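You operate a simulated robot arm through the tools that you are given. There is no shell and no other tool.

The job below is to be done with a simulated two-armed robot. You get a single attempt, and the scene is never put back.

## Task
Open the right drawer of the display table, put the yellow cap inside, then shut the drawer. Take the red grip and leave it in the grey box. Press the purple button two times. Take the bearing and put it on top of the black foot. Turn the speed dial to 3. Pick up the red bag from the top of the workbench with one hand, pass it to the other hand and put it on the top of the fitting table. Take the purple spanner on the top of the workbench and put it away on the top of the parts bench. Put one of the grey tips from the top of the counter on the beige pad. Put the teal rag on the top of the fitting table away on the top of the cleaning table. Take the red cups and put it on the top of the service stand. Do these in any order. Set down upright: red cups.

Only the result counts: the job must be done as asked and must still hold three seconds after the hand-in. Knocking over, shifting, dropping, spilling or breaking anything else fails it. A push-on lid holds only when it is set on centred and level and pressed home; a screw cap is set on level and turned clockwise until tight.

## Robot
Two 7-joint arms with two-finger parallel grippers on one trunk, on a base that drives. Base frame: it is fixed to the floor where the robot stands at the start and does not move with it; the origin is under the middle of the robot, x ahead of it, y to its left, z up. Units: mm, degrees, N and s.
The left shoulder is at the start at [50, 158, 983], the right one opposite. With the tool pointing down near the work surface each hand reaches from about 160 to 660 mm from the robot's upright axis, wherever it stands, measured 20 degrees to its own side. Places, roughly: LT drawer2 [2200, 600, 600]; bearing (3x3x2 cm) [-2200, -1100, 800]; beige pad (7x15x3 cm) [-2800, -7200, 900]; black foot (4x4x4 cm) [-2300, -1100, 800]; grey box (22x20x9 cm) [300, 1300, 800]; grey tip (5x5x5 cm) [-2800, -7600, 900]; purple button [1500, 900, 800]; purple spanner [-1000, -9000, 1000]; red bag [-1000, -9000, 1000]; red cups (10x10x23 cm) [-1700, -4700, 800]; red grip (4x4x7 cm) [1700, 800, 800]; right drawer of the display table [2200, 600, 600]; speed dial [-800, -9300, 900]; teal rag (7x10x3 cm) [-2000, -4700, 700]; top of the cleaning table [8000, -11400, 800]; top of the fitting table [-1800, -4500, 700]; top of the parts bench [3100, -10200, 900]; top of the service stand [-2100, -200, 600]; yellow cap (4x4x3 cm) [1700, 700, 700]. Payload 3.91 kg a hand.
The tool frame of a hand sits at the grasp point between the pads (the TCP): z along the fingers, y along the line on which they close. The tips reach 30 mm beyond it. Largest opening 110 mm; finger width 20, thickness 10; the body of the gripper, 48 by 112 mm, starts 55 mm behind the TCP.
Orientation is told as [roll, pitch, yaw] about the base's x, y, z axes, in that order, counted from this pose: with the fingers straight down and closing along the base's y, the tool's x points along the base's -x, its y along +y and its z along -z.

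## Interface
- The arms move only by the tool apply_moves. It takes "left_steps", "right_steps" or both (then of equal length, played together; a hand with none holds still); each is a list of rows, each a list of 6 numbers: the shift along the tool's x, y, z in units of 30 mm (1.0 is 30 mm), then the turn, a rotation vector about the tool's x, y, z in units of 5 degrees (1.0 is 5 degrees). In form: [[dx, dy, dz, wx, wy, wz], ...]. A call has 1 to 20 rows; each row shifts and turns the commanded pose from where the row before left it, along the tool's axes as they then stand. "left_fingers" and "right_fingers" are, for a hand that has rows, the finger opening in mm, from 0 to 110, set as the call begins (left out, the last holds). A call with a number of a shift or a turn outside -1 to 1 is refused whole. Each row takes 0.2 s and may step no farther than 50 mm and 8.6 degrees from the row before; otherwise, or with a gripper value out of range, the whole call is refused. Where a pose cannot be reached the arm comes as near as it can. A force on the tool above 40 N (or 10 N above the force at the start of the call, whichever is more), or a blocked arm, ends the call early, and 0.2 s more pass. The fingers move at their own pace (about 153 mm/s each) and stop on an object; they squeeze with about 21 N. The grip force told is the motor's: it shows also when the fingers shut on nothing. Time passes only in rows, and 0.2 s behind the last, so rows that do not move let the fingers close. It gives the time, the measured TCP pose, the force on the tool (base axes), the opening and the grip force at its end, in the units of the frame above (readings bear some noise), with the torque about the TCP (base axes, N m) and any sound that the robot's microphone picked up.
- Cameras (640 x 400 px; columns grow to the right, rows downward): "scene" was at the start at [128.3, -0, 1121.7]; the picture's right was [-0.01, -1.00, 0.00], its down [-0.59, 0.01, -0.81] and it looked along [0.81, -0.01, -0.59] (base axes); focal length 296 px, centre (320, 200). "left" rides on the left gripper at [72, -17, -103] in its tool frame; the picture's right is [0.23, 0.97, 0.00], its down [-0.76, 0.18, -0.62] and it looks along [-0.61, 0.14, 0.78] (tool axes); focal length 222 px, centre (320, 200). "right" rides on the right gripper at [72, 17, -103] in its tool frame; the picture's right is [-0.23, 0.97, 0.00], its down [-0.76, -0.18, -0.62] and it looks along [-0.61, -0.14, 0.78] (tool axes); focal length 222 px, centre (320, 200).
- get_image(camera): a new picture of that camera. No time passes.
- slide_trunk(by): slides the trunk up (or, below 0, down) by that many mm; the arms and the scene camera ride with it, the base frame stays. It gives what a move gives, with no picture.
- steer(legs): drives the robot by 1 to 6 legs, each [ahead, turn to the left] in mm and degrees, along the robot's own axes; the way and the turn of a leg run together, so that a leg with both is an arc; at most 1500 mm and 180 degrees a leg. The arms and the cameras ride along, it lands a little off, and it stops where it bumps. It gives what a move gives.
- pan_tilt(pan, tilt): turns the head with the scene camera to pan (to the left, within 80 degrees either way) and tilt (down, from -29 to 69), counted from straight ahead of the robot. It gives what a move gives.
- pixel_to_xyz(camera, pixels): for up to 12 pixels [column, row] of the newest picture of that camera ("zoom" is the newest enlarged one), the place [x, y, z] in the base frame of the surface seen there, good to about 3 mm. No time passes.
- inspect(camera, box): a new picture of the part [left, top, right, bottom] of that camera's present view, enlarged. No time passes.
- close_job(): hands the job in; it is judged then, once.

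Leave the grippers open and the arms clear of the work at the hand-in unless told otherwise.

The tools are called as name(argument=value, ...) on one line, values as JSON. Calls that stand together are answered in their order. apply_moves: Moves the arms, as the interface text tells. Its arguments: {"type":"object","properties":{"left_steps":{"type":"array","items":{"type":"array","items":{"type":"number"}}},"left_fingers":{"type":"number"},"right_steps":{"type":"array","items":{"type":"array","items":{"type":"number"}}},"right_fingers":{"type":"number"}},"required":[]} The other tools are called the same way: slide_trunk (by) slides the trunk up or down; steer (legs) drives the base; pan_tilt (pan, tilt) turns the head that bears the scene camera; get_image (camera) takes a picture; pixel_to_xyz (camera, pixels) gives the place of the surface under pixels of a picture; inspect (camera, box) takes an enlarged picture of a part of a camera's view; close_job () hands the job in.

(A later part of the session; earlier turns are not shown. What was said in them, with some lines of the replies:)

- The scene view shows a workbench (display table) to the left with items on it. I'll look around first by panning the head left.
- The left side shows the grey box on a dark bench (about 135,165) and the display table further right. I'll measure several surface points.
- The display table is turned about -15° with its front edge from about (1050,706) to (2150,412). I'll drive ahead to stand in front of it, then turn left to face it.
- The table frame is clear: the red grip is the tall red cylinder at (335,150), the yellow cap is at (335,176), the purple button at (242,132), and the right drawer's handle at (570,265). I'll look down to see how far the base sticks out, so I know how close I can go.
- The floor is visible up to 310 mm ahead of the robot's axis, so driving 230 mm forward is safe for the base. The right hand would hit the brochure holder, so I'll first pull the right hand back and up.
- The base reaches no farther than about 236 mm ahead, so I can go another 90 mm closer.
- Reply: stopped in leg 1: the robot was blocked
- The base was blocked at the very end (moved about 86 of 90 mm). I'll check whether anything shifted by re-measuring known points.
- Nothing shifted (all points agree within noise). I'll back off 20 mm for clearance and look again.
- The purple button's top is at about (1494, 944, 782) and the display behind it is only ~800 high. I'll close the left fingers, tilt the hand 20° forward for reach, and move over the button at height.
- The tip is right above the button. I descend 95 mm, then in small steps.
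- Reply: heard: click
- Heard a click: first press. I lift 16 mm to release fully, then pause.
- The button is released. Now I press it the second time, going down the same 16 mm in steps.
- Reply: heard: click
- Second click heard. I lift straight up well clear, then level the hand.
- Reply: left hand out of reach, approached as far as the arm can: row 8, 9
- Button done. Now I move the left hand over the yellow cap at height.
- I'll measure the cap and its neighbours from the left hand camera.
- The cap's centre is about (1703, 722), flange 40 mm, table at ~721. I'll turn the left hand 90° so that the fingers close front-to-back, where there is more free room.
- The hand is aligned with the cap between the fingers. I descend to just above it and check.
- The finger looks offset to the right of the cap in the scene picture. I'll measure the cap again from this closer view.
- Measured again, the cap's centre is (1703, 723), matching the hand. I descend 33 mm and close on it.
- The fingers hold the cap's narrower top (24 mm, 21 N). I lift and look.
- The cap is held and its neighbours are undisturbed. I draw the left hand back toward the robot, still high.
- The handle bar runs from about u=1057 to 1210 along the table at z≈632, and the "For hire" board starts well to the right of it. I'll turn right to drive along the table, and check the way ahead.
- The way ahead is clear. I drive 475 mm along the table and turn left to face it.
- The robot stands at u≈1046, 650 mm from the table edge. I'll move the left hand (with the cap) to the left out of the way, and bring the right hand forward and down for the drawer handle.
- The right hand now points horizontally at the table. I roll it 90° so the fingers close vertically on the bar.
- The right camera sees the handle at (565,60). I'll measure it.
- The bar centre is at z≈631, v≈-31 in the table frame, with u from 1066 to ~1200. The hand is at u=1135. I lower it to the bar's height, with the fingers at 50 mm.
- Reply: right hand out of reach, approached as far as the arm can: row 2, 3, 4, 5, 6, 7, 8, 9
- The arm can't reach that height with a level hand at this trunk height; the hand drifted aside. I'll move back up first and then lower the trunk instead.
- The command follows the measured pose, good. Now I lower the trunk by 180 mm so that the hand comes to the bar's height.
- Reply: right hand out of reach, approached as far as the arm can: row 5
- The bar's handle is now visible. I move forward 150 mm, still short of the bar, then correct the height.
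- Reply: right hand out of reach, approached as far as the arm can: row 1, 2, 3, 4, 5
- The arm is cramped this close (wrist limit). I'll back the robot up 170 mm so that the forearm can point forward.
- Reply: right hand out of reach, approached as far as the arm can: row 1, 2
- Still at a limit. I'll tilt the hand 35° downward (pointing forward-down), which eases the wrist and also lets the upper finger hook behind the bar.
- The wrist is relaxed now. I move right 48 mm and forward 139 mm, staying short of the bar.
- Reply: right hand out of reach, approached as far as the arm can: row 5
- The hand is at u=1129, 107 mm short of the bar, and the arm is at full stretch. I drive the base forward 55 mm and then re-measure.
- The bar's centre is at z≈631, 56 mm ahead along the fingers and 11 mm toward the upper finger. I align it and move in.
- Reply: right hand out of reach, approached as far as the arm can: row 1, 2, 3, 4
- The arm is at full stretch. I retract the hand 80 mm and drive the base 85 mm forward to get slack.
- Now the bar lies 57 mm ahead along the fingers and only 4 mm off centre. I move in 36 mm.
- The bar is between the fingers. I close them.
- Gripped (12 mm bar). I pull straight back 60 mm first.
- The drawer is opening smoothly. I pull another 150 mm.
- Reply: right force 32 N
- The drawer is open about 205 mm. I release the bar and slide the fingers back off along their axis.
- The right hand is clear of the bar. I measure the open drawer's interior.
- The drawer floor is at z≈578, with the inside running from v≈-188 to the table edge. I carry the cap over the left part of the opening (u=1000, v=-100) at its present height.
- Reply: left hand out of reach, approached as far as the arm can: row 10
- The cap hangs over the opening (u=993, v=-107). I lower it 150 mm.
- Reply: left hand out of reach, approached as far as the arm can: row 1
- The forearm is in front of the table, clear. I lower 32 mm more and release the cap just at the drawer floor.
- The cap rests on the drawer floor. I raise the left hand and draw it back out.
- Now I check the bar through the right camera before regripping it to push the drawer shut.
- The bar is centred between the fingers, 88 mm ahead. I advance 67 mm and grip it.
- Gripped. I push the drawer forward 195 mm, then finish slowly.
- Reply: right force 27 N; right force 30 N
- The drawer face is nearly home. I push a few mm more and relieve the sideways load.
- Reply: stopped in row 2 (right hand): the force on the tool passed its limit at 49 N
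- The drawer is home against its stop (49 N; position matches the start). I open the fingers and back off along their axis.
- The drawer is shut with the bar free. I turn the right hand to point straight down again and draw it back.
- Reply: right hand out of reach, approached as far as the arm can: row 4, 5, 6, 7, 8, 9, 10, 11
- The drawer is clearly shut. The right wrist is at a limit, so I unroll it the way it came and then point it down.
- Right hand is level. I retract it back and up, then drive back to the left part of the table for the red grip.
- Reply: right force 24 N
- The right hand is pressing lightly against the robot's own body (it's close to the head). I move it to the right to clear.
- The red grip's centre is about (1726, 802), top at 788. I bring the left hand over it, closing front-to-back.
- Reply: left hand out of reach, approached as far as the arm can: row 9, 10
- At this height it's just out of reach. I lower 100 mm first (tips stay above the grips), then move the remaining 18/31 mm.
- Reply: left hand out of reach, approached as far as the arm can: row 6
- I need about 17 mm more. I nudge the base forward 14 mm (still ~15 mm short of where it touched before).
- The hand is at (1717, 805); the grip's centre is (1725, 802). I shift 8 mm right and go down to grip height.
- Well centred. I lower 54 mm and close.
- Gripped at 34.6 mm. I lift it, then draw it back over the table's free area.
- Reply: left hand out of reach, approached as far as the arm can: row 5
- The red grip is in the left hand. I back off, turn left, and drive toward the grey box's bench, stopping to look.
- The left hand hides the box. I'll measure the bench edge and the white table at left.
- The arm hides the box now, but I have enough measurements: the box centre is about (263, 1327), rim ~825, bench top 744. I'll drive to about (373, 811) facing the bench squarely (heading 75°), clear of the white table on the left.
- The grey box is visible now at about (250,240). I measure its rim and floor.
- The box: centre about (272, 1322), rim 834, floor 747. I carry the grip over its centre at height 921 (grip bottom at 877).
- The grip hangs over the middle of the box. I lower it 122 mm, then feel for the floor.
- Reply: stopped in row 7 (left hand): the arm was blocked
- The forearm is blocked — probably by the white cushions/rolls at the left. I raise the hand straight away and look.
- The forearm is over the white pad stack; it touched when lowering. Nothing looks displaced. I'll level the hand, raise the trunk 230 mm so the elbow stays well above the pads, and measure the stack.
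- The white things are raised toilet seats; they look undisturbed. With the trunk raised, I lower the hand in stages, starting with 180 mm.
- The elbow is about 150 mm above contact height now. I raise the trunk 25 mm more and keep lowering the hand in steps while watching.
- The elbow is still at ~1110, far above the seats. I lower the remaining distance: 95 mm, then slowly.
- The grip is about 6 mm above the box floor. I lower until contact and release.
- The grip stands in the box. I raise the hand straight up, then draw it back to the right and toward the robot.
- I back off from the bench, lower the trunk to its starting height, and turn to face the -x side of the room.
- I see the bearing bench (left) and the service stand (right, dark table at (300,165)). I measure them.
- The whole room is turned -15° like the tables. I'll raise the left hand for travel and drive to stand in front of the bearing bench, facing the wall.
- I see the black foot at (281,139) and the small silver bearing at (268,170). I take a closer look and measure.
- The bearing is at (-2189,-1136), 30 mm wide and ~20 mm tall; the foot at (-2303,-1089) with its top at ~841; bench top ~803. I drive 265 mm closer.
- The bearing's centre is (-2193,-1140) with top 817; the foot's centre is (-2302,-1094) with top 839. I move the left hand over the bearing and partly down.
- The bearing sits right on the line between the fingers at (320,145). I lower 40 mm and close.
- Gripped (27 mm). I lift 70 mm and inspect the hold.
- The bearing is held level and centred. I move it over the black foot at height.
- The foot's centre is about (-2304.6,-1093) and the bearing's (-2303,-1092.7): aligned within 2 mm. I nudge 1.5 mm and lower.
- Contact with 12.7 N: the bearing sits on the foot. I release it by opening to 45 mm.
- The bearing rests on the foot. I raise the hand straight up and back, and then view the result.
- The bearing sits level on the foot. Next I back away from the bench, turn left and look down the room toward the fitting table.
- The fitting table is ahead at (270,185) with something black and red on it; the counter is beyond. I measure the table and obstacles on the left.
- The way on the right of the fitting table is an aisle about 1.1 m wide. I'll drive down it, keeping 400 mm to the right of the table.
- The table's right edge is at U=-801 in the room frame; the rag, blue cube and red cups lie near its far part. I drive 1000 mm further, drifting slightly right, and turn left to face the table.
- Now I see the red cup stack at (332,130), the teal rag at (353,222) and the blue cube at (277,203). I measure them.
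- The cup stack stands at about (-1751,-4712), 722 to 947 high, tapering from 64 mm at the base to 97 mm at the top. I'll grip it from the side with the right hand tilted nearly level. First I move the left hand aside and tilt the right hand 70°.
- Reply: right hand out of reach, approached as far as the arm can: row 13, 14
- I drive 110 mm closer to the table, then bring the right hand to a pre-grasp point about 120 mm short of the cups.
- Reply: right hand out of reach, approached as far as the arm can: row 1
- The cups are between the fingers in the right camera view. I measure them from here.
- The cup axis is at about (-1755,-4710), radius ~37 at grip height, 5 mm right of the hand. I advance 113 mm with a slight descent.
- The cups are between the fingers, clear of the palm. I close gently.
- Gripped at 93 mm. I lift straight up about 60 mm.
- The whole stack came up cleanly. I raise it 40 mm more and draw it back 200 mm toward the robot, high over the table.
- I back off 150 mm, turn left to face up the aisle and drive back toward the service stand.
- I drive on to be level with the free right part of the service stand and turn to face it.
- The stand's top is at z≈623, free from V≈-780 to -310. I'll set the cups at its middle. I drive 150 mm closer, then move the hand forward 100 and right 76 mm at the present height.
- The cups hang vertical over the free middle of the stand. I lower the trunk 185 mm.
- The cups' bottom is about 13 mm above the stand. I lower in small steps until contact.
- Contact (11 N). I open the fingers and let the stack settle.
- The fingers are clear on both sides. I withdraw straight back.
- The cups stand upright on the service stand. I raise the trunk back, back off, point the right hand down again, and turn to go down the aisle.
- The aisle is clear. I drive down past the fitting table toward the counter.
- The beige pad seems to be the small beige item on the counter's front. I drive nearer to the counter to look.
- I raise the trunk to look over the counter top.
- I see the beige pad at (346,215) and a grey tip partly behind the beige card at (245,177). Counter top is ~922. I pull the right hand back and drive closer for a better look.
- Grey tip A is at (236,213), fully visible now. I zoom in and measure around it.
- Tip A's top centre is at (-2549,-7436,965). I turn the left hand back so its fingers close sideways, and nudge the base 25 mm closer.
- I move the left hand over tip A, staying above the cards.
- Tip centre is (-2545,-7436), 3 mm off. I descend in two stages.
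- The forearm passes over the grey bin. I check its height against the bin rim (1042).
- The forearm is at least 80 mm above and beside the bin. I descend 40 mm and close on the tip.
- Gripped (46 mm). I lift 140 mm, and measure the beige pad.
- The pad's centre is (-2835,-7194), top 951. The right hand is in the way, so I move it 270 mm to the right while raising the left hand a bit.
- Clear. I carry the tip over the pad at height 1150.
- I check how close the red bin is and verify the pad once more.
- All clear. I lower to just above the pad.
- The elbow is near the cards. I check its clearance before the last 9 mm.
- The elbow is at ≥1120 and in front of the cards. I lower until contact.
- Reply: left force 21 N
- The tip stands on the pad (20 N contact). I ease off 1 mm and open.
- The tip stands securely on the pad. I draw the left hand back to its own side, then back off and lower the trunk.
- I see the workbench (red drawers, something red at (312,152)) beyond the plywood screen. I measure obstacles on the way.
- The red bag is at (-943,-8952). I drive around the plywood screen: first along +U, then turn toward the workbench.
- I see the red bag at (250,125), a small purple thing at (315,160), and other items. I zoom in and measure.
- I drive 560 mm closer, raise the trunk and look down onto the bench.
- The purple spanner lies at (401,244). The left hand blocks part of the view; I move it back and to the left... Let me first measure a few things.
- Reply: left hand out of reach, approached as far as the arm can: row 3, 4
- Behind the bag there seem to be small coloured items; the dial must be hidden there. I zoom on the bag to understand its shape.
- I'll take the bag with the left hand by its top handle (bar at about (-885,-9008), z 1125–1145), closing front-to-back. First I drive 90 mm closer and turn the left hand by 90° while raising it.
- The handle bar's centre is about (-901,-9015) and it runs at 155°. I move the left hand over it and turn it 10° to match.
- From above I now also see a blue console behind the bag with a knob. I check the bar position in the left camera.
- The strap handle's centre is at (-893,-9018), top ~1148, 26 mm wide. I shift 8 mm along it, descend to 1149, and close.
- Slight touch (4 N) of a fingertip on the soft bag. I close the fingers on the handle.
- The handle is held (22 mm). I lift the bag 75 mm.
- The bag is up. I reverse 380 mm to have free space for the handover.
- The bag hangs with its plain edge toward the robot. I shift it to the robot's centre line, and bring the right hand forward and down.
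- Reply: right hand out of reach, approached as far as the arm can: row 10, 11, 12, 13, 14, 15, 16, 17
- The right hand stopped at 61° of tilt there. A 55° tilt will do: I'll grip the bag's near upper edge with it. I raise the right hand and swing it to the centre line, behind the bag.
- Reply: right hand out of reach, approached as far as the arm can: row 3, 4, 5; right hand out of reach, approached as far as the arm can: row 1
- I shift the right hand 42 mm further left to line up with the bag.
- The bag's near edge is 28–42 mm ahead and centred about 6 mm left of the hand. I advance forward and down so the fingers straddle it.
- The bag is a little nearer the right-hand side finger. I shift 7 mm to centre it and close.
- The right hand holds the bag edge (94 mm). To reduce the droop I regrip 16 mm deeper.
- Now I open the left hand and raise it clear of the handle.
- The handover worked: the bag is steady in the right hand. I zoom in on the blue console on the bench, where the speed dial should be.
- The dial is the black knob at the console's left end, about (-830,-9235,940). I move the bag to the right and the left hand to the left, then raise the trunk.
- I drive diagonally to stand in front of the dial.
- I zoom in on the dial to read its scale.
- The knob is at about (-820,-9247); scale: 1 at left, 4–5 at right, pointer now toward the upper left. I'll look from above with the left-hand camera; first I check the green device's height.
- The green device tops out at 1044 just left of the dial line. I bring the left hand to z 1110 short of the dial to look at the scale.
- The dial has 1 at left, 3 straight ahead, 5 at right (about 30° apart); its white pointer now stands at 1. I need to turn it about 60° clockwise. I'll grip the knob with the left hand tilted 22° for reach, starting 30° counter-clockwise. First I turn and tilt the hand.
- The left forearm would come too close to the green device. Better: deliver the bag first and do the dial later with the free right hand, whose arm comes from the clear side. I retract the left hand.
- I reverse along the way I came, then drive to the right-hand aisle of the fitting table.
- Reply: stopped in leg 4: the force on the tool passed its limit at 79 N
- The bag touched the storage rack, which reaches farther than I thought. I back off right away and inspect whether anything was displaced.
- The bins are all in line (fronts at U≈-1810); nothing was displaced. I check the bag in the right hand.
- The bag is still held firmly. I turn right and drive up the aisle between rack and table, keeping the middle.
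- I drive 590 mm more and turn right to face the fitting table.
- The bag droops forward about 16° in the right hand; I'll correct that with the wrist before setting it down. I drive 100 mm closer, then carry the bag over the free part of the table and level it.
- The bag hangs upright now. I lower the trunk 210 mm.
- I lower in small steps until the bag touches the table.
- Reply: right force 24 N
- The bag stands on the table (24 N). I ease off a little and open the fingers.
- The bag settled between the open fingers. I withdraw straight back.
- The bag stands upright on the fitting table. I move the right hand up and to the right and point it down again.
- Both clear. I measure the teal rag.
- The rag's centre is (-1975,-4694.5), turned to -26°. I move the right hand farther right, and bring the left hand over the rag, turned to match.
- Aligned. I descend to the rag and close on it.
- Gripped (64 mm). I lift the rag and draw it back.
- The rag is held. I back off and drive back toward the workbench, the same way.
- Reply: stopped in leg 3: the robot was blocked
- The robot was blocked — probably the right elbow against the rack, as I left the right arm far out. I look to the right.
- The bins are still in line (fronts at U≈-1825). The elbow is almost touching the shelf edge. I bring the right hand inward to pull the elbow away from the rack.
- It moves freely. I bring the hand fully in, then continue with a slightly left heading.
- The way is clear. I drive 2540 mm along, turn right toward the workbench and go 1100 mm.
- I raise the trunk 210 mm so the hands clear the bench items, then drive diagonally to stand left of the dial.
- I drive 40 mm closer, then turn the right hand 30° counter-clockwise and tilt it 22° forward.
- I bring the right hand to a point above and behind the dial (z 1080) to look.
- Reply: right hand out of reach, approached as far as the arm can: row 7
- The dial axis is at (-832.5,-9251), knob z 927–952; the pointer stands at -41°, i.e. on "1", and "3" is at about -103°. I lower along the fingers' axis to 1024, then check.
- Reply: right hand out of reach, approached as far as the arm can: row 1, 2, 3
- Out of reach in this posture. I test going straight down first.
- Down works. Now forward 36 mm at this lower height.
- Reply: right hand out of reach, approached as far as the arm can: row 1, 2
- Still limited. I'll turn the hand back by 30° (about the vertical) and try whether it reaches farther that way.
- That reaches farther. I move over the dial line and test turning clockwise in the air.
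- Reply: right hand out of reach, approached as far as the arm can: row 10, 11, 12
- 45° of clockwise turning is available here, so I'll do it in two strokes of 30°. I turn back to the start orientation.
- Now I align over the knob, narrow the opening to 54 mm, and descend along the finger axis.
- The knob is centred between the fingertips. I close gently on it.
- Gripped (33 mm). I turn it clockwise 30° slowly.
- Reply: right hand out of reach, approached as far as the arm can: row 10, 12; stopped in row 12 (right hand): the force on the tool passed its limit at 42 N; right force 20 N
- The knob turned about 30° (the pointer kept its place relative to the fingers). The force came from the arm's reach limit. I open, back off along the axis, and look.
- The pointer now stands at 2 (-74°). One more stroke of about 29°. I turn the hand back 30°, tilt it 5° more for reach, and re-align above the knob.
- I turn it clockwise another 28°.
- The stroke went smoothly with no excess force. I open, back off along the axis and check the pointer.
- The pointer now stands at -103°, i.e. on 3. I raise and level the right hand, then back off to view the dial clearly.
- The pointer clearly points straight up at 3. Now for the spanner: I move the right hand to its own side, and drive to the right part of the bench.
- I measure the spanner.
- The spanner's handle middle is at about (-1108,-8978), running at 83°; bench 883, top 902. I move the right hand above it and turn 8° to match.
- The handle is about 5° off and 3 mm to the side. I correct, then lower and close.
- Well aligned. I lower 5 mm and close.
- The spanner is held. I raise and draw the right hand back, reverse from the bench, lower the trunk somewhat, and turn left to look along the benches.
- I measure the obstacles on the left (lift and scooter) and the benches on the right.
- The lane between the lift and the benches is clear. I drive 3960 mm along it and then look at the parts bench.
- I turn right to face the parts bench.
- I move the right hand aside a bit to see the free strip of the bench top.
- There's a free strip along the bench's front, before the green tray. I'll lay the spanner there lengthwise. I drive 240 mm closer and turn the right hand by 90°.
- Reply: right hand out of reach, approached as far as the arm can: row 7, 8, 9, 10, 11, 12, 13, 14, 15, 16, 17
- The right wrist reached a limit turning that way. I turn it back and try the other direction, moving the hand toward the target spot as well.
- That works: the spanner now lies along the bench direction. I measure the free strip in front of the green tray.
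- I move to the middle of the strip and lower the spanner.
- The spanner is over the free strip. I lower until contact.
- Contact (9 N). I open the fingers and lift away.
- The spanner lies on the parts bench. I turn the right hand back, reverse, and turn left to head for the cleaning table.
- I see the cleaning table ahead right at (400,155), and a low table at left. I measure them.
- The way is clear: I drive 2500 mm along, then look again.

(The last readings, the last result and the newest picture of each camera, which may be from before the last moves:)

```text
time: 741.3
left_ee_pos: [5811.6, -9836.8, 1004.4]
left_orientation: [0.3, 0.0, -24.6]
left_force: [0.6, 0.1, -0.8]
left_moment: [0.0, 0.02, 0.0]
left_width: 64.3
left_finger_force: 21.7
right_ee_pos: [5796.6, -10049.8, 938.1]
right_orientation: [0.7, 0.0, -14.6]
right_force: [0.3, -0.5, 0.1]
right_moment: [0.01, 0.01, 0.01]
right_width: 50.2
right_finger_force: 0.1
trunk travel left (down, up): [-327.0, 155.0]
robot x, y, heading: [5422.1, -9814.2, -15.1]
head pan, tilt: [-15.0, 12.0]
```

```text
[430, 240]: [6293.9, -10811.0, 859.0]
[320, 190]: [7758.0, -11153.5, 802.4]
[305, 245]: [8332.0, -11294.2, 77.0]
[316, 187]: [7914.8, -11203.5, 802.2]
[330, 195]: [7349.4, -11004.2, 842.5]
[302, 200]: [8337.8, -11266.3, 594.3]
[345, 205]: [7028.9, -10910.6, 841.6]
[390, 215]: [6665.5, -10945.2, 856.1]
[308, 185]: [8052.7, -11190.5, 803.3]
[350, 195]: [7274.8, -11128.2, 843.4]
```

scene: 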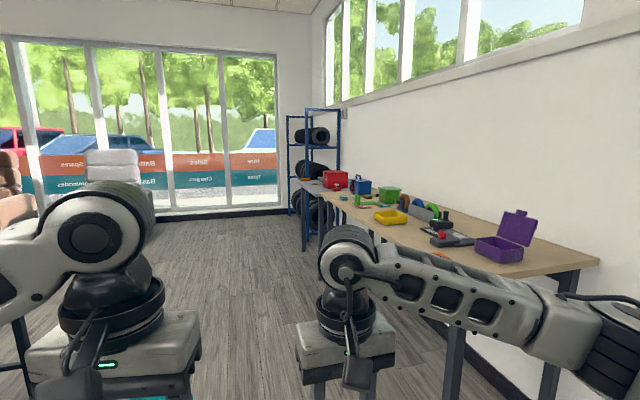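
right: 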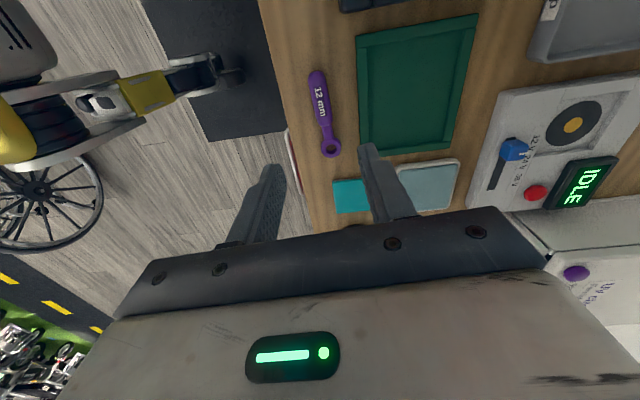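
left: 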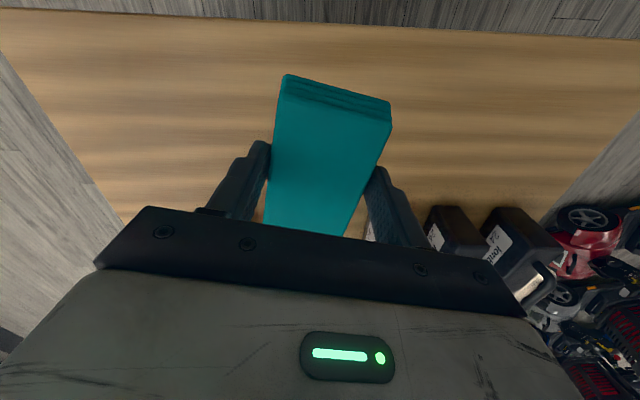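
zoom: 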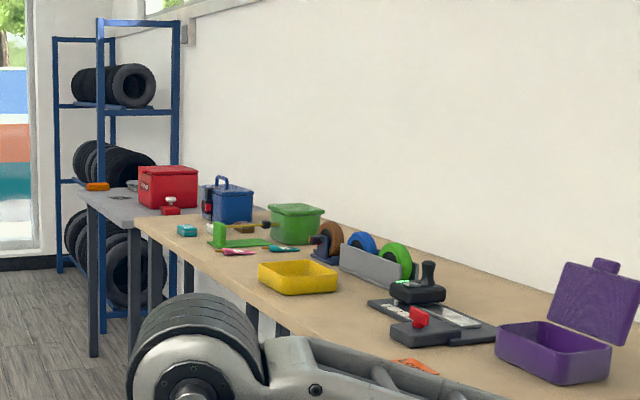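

The grey table (top z≈803) beyond the wooden one is the cleaning table. I drive 2750 mm further and turn right to face it.

steer(legs=[[1375, 0], [1375, 0], [0, -90]])

pan_tilt(pan=0, tilt=28)

get_image(camera="scene")

```text
time: 758.5
left_ee_pos: [8077.2, -10907.4, 1003.2]
left_orientation: [0.3, 0.2, -113.1]
left_force: [1.3, 0.6, 0.1]
left_moment: [-0.02, 0.01, 0.01]
left_width: 63.9
left_finger_force: 21.5
right_ee_pos: [7862.8, -10897.7, 937.8]
right_orientation: [0.7, 0.1, -103.1]
right_force: [-0.6, 0.5, 0.0]
right_moment: [0.02, -0.02, -0.01]
right_width: 50.2
right_finger_force: 0.0
trunk travel left (down, up): [-327.0, 155.0]
robot x, y, heading: [8091.3, -10519.0, -103.7]
head pan, tilt: [-15.0, 12.0]
```

```text
time: 759.3
left_ee_pos: [8075.1, -10906.0, 1003.8]
left_orientation: [0.3, 0.1, -113.1]
left_force: [0.1, -0.6, 0.2]
left_moment: [0.0, -0.03, 0.01]
left_width: 64.2
left_finger_force: 20.9
right_ee_pos: [7864.1, -10897.5, 939.2]
right_orientation: [0.6, 0.1, -103.1]
right_force: [-0.1, -0.1, -0.2]
right_moment: [0.0, 0.02, 0.02]
right_width: 49.8
right_finger_force: 0.0
trunk travel left (down, up): [-327.0, 155.0]
robot x, y, heading: [8088.6, -10519.8, -103.6]
head pan, tilt: [0.0, 28.0]
```

```text
taken
```

scene: 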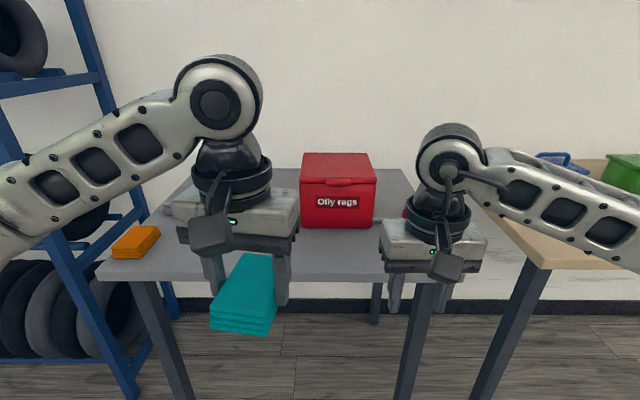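

I see the cleaning table with an orange sponge and a red "Oily rags" box. I raise the trunk to see the free area and measure.

slide_trunk(by=130)

pan_tilt(pan=0, tilt=38)

get_image(camera="scene")

pixel_to_xyz(camera="scene", pixels=[[330, 235], [300, 250], [310, 210], [380, 230], [160, 230], [130, 250], [335, 215], [420, 250], [180, 200], [300, 262], [395, 215], [110, 262]])

```text
time: 760.8
left_ee_pos: [8076.0, -10907.5, 1133.4]
left_orientation: [0.3, 0.1, -113.1]
left_force: [0.1, -0.4, -0.4]
left_moment: [0.0, 0.02, 0.02]
left_width: 63.9
left_finger_force: 21.2
right_ee_pos: [7863.3, -10897.5, 1068.5]
right_orientation: [0.5, 0.0, -103.1]
right_force: [-0.1, 0.3, 0.1]
right_moment: [0.04, -0.01, -0.01]
right_width: 49.9
right_finger_force: 0.1
trunk travel left (down, up): [-457.0, 25.0]
robot x, y, heading: [8085.8, -10519.6, -103.4]
head pan, tilt: [0.0, 28.0]
```

```text
time: 761.6
left_ee_pos: [8076.6, -10907.1, 1133.4]
left_orientation: [0.3, 0.0, -113.1]
left_force: [0.0, -0.2, -0.1]
left_moment: [0.02, -0.02, -0.03]
left_width: 64.1
left_finger_force: 20.4
right_ee_pos: [7863.1, -10897.1, 1068.5]
right_orientation: [0.6, 0.0, -103.1]
right_force: [-0.7, -0.6, 0.4]
right_moment: [0.02, 0.02, -0.03]
right_width: 50.3
right_finger_force: 0.0
trunk travel left (down, up): [-457.0, 25.0]
robot x, y, heading: [8086.5, -10519.2, -103.2]
head pan, tilt: [0.0, 38.0]
```

```text
taken
```

scene: 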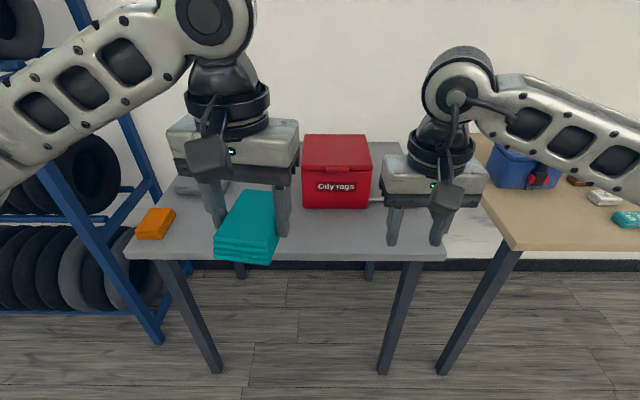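

```text
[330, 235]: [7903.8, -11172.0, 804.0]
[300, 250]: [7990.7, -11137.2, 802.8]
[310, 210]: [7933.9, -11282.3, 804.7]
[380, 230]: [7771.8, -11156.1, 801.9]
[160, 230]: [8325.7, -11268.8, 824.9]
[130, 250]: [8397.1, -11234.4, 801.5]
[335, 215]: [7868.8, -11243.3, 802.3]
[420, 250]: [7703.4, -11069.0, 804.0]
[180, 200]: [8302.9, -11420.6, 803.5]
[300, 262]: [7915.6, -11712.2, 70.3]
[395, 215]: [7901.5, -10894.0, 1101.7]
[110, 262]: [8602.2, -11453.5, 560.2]
```

pixel_to_xyz(camera="scene", pixels=[[205, 188], [190, 190], [285, 180], [300, 160], [190, 240], [200, 250], [305, 205], [295, 235]])

get_image(camera="left")

```text
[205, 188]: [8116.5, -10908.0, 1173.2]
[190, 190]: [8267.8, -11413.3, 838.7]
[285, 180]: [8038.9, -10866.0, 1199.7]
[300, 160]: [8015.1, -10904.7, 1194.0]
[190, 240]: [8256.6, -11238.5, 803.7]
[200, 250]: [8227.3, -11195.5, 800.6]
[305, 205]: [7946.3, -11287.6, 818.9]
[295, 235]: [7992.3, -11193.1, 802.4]
```

```text
taken
```

left: 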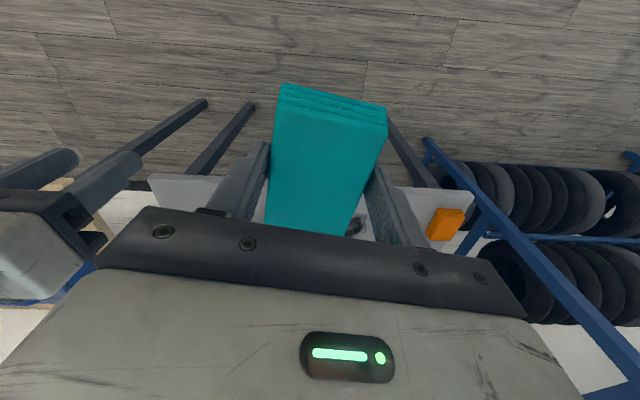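

I drive 230 mm closer, straightening the heading, and look again.

steer(legs=[[230, -1.8]])

get_image(camera="left")

pan_tilt(pan=10, tilt=48)

get_image(camera="scene")

```text
time: 763.3
left_ee_pos: [8005.8, -11127.9, 1133.0]
left_orientation: [0.3, 0.1, -115.1]
left_force: [-0.4, -0.2, -0.2]
left_moment: [0.02, -0.02, -0.02]
left_width: 64.2
left_finger_force: 20.3
right_ee_pos: [7793.0, -11111.5, 1067.3]
right_orientation: [0.6, -0.1, -105.0]
right_force: [-0.2, -0.5, 0.3]
right_moment: [0.02, 0.0, -0.01]
right_width: 50.2
right_finger_force: 0.0
trunk travel left (down, up): [-457.0, 25.0]
robot x, y, heading: [8029.1, -10739.0, -105.5]
head pan, tilt: [0.0, 38.0]
```

```text
taken
```

left: 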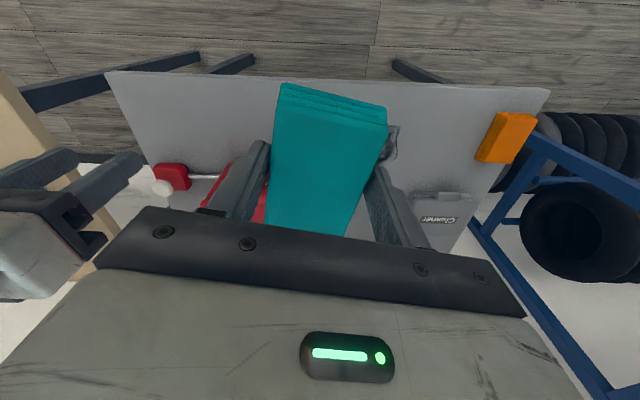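

```text
time: 764.0
left_ee_pos: [8007.2, -11128.1, 1132.4]
left_orientation: [0.4, 0.2, -115.1]
left_force: [-0.2, -0.3, 0.2]
left_moment: [0.0, 0.02, 0.01]
left_width: 63.9
left_finger_force: 21.0
right_ee_pos: [7793.4, -11110.1, 1069.0]
right_orientation: [0.7, 0.1, -105.1]
right_force: [1.4, 1.1, 0.8]
right_moment: [0.0, -0.02, 0.01]
right_width: 50.1
right_finger_force: 0.1
trunk travel left (down, up): [-457.0, 25.0]
robot x, y, heading: [8034.5, -10736.7, -105.7]
head pan, tilt: [10.0, 48.0]
```

```text
taken
```

scene: 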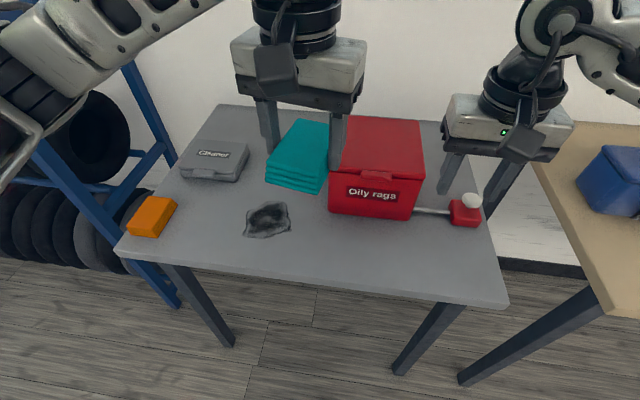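

I see a clear area in front of the red box. I measure it.

pixel_to_xyz(camera="scene", pixels=[[350, 235], [350, 255], [350, 280], [400, 260], [300, 260], [430, 250], [290, 230], [370, 218], [460, 228], [420, 297], [360, 288]])

```text
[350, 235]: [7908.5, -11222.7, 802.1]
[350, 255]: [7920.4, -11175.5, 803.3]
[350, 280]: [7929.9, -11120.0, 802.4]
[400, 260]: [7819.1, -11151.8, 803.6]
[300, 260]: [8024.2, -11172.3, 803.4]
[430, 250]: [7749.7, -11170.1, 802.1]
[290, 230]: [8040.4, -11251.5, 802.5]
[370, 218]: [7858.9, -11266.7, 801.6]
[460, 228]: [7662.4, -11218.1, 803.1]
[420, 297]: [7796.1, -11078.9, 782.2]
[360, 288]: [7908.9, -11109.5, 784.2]
```

I'll lay the rag in front of the red box, at about (7971,-11207). I move the right hand aside and the left hand forward 87 mm, then down in stages.

apply_moves(left_steps=[[0, 0, 0, 0, 0, 0], [0, 0, 0, 0, 0, 0], [-0.72, 0, 0, 0, 0, 0], [-0.72, 0, 0, 0, 0, 0], [-0.72, 0, 0.4, 0, 0, 0], [-0.72, 0.03, 0.8, 0, 0, 0], [0, 0, 0.9, 0, 0, 0], [0, 0, 0.9, 0, 0, 0], [0, 0, 0.9, 0, 0, 0], [0, 0, 0.9, 0, 0, 0]], right_steps=[[0.5, -0.9, 0, 0, 0, 0], [0.5, -0.9, 0, 0, 0, 0], [0.5, -0.9, 0, 0, 0, 0], [0.5, -0.9, 0, 0, 0, 0], [0, 0, 0, 0, 0, 0], [0, 0, 0, 0, 0, 0], [0, 0, 0, 0, 0, 0], [0, 0, 0, 0, 0, 0], [0, 0, 0, 0, 0, 0], [0, 0, 0, 0, 0, 0]])

get_image(camera="scene")

get_image(camera="left")

```text
time: 766.2
left_ee_pos: [7970.7, -11206.8, 991.1]
left_orientation: [0.4, 0.1, -115.0]
left_force: [0.0, 0.4, -1.3]
left_moment: [0.01, -0.02, 0.02]
left_width: 64.0
left_finger_force: 20.7
right_ee_pos: [7703.0, -11025.2, 1067.4]
right_orientation: [0.6, 0.1, -105.1]
right_force: [0.3, -0.3, 0.3]
right_moment: [-0.06, -0.03, -0.02]
right_width: 50.0
right_finger_force: 0.1
trunk travel left (down, up): [-457.0, 25.0]
robot x, y, heading: [8030.6, -10742.4, -105.6]
head pan, tilt: [10.0, 48.0]
```

```text
taken
```

scene: 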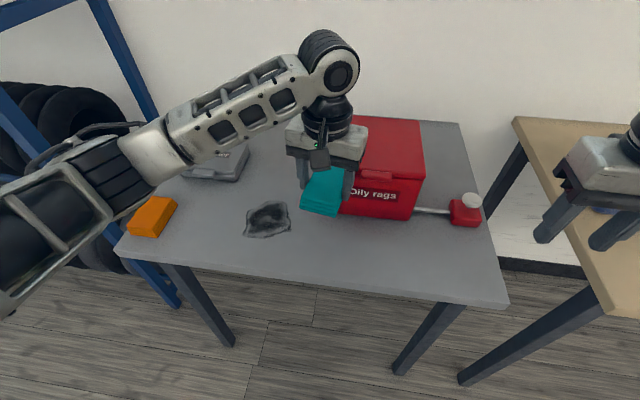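

```text
taken
```

left: 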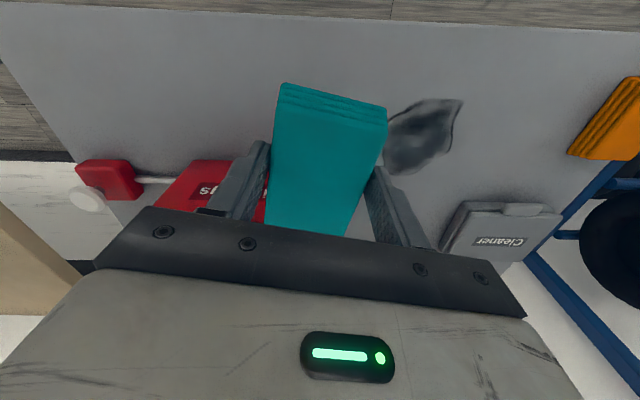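

pixel_to_xyz(camera="scene", pixels=[[120, 165], [90, 190], [60, 230], [130, 70], [148, 105], [45, 130], [160, 280], [200, 140]])

```text
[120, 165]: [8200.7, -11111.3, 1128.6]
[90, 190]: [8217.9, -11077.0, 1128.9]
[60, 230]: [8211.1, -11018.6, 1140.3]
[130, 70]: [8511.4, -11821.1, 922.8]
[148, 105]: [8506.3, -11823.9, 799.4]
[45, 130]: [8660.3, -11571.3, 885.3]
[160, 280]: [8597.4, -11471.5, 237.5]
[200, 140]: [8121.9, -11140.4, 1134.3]
```

Plenty of clearance. I lower to just above the table.

apply_moves(left_steps=[[0, 0, 0.9, 0, 0, 0], [0, 0, 0.9, 0, 0, 0], [0, 0, 0.9, 0, 0, 0], [0, 0, 0.9, 0, 0, 0], [0, 0, 0.9, 0, 0, 0], [0, 0, 0, 0, 0, 0]])

apply_moves(left_steps=[[0, 0, 0.2, 0, 0, 0], [0, 0, 0.13, 0, 0, 0], [0, 0, 0.1, 0, 0, 0], [0, 0, 0, 0, 0, 0]])

get_image(camera="scene")

```text
time: 767.6
left_ee_pos: [7971.0, -11206.1, 854.5]
left_orientation: [0.3, 0.2, -115.1]
left_force: [0.3, 0.3, -0.6]
left_moment: [0.01, -0.04, -0.01]
left_width: 63.7
left_finger_force: 20.8
right_ee_pos: [7703.8, -11025.4, 1067.8]
right_orientation: [0.6, 0.0, -105.0]
right_force: [0.2, 0.7, -0.9]
right_moment: [0.01, -0.01, 0.03]
right_width: 50.2
right_finger_force: 0.0
trunk travel left (down, up): [-457.0, 25.0]
robot x, y, heading: [8032.6, -10740.3, -105.6]
head pan, tilt: [10.0, 48.0]
```

```text
time: 768.6
left_ee_pos: [7971.6, -11207.1, 842.3]
left_orientation: [0.3, 0.0, -115.1]
left_force: [0.3, 1.2, -0.5]
left_moment: [-0.02, 0.0, 0.0]
left_width: 64.0
left_finger_force: 21.4
right_ee_pos: [7703.0, -11026.0, 1066.7]
right_orientation: [0.6, 0.1, -105.1]
right_force: [0.2, -0.6, 0.3]
right_moment: [0.01, -0.02, 0.0]
right_width: 49.9
right_finger_force: 0.1
trunk travel left (down, up): [-457.0, 25.0]
robot x, y, heading: [8033.0, -10738.8, -105.5]
head pan, tilt: [10.0, 48.0]
```

```text
taken
```

scene: 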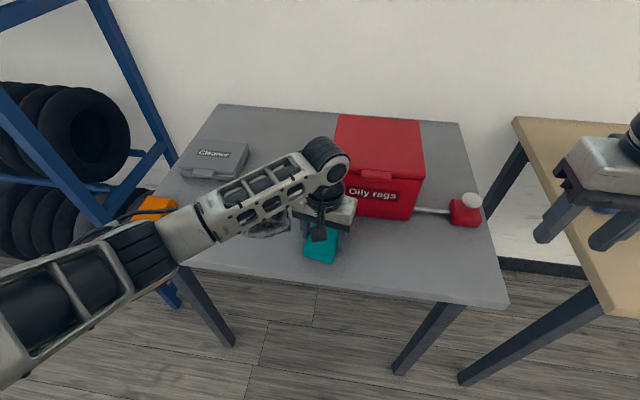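

I lower in 2 mm steps until contact, then release.

apply_moves(left_steps=[[0, 0, 0.07, 0, 0, 0], [0, 0, 0.07, 0, 0, 0], [0, 0, 0.05, 0, 0, 0]])

```text
time: 769.4
left_ee_pos: [7971.5, -11207.0, 838.1]
left_orientation: [0.1, -0.1, -115.1]
left_force: [2.0, 1.0, 10.4]
left_moment: [0.16, 0.25, -0.03]
left_width: 63.9
left_finger_force: 21.0
right_ee_pos: [7703.6, -11025.2, 1067.1]
right_orientation: [0.5, -0.1, -105.1]
right_force: [0.4, 0.2, -0.3]
right_moment: [-0.03, -0.01, -0.03]
right_width: 50.1
right_finger_force: 0.1
trunk travel left (down, up): [-457.0, 25.0]
robot x, y, heading: [8031.0, -10740.2, -105.8]
head pan, tilt: [10.0, 48.0]
```

The rag is on the table (10 N). I open and lift straight up.

apply_moves(left_steps=[[0, 0, 0, 0, 0, 0], [0, 0, 0, 0, 0, 0], [0, 0, 0, 0, 0, 0], [0, 0, -0.5, 0, 0, 0], [0, 0, -0.9, 0, 0, 0], [0, 0, -0.9, 0, 0, 0], [0, 0, -0.9, 0, 0, 0], [0, 0, -0.9, 0, 0, 0], [0, 0, -0.9, 0, 0, 0], [0, 0, -0.9, 0, 0, 0]], left_fingers=100)

apply_moves(left_steps=[[0.9, 0, 0, 0, 0, 0], [0.9, 0, 0, 0, 0, 0], [0.9, 0, 0, 0, 0, 0], [0.9, 0, 0, 0, 0, 0], [0.9, 0, 0, 0, 0, 0]])

get_image(camera="scene")

```text
time: 771.6
left_ee_pos: [7969.3, -11207.4, 1015.0]
left_orientation: [0.3, 0.2, -115.1]
left_force: [0.8, -0.8, 0.2]
left_moment: [0.0, 0.01, 0.06]
left_width: 100.0
left_finger_force: 0.0
right_ee_pos: [7703.3, -11025.6, 1066.6]
right_orientation: [0.7, 0.0, -105.1]
right_force: [0.4, 0.6, -0.5]
right_moment: [0.0, -0.04, -0.01]
right_width: 50.1
right_finger_force: 0.1
trunk travel left (down, up): [-457.0, 25.0]
robot x, y, heading: [8030.7, -10742.8, -105.6]
head pan, tilt: [10.0, 48.0]
```

```text
time: 772.8
left_ee_pos: [8027.9, -11082.3, 1014.1]
left_orientation: [0.3, 0.0, -115.0]
left_force: [-1.2, 0.1, -0.3]
left_moment: [-0.01, 0.0, 0.02]
left_width: 99.9
left_finger_force: 0.0
right_ee_pos: [7702.8, -11025.4, 1067.0]
right_orientation: [0.6, -0.1, -105.1]
right_force: [-0.3, 0.3, -0.3]
right_moment: [-0.01, -0.01, -0.01]
right_width: 50.1
right_finger_force: 0.1
trunk travel left (down, up): [-457.0, 25.0]
robot x, y, heading: [8029.0, -10739.8, -105.5]
head pan, tilt: [10.0, 48.0]
```

```text
taken
```

scene: 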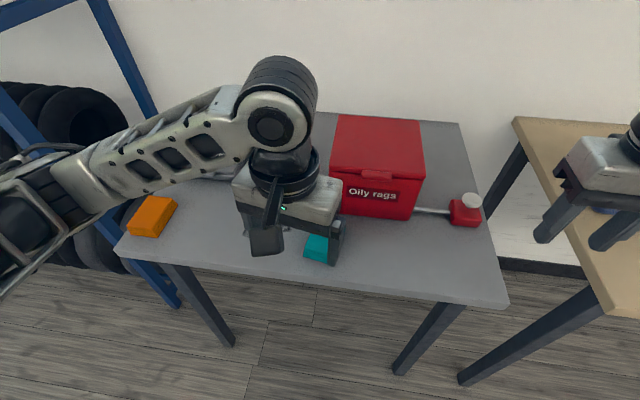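

I back off to see the result clearly.

steer(legs=[[-350, 0]])

apply_moves(right_steps=[[0, 0, 0, 0, 0, 0], [0, 0, 0, 0, 0, 0]], right_fingers=110, left_steps=[[0, 0.5, 0, 0, 0, 0], [0, 0.5, 0, 0, 0, 0]], left_fingers=110)

pan_tilt(pan=0, tilt=35)

get_image(camera="scene")

```text
time: 775.1
left_ee_pos: [8123.2, -10742.3, 1012.8]
left_orientation: [0.3, -0.1, -114.6]
left_force: [0.3, 0.4, 0.6]
left_moment: [-0.02, -0.01, 0.01]
left_width: 99.9
left_finger_force: 0.0
right_ee_pos: [7799.2, -10687.3, 1067.6]
right_orientation: [0.6, -0.1, -104.6]
right_force: [1.1, -0.3, 0.6]
right_moment: [0.02, 0.01, 0.0]
right_width: 50.1
right_finger_force: 0.0
trunk travel left (down, up): [-457.0, 25.0]
robot x, y, heading: [8126.4, -10399.5, -105.3]
head pan, tilt: [10.0, 48.0]
```

```text
time: 775.7
left_ee_pos: [8151.1, -10756.2, 1012.3]
left_orientation: [0.2, 0.0, -114.7]
left_force: [0.0, 0.0, -0.1]
left_moment: [0.03, 0.01, 0.01]
left_width: 110.1
left_finger_force: 0.1
right_ee_pos: [7799.2, -10687.8, 1067.1]
right_orientation: [0.5, 0.0, -104.6]
right_force: [0.2, 0.4, 0.7]
right_moment: [0.0, 0.04, 0.05]
right_width: 110.0
right_finger_force: 0.0
trunk travel left (down, up): [-457.0, 25.0]
robot x, y, heading: [8123.1, -10400.4, -105.0]
head pan, tilt: [10.0, 48.0]
```

```text
time: 776.5
left_ee_pos: [8150.5, -10755.1, 1012.8]
left_orientation: [0.4, 0.1, -114.7]
left_force: [-0.7, 0.1, -0.1]
left_moment: [-0.04, -0.01, -0.01]
left_width: 109.9
left_finger_force: 0.0
right_ee_pos: [7799.9, -10686.7, 1066.4]
right_orientation: [0.6, 0.0, -104.5]
right_force: [0.9, -0.6, 0.0]
right_moment: [0.03, -0.04, 0.02]
right_width: 110.2
right_finger_force: 0.0
trunk travel left (down, up): [-457.0, 25.0]
robot x, y, heading: [8125.8, -10400.6, -105.1]
head pan, tilt: [0.0, 35.0]
```

```text
taken
```

scene: 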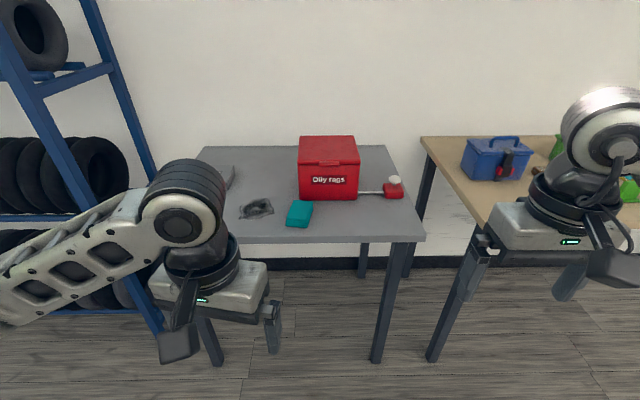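

The teal rag lies on the cleaning table. Everything on the list is done:
- The cap is in the shut drawer.
- The grip is in the grey box.
- The button was pressed twice, with a click heard each time.
- The bearing is on the black foot.
- The dial points to 3.
- The bag was handed over and stands on the fitting table.
- The spanner is on the parts bench.
- A grey tip stands on the pad.
- The cups stand upright on the service stand.

Two contacts happened on the way. My forearm touched the toilet seats while I was lowering the grip, and the bag and then my elbow touched the storage rack. I saw nothing displaced either time: the rack's bins still measured in line, and the seats I could only judge by eye.

Both grippers are open and the arms are clear, so I hand in the job.

close_job()

```text
The job is handed in.
```

I finished all ten tasks and handed the job in; it has been accepted for judging, but I haven't seen a result.

| Task | How it ended |
|---|---|
| Yellow cap | In the right drawer of the display table; drawer pushed shut against its stop |
| Red grip | Standing upright in the grey box |
| Purple button | Pressed twice, with a click heard each time |
| Bearing | Sitting level on the black foot, about 2 mm off centre |
| Speed dial | Turned from 1 to 3; checked by camera |
| Red bag | Passed from the left hand to the right in mid-air, then set upright on the fitting table |
| Purple spanner | On the front strip of the parts bench |
| Grey tip | One tip standing on the beige pad |
| Teal rag | On the cleaning table, in front of the red box |
| Red cups | Upright on the service stand |

There were four unplanned contacts that could count against the result:
- **Display table:** the base bumped it at low speed while driving up. The points I measured before and after agreed.
- **Toilet seats:** my left forearm pressed on the stack by the grey box while I was lowering the grip. They looked undisturbed, but I had no earlier measurements to compare.
- **Storage rack, first contact:** the bag hit it at 79 N while I was driving. The bin fronts still measured in line afterwards.
- **Storage rack, second contact:** the base was blocked there later, most likely by my right elbow. The bin fronts again measured in line.

At hand-in both grippers were open and the arms were clear of the work.
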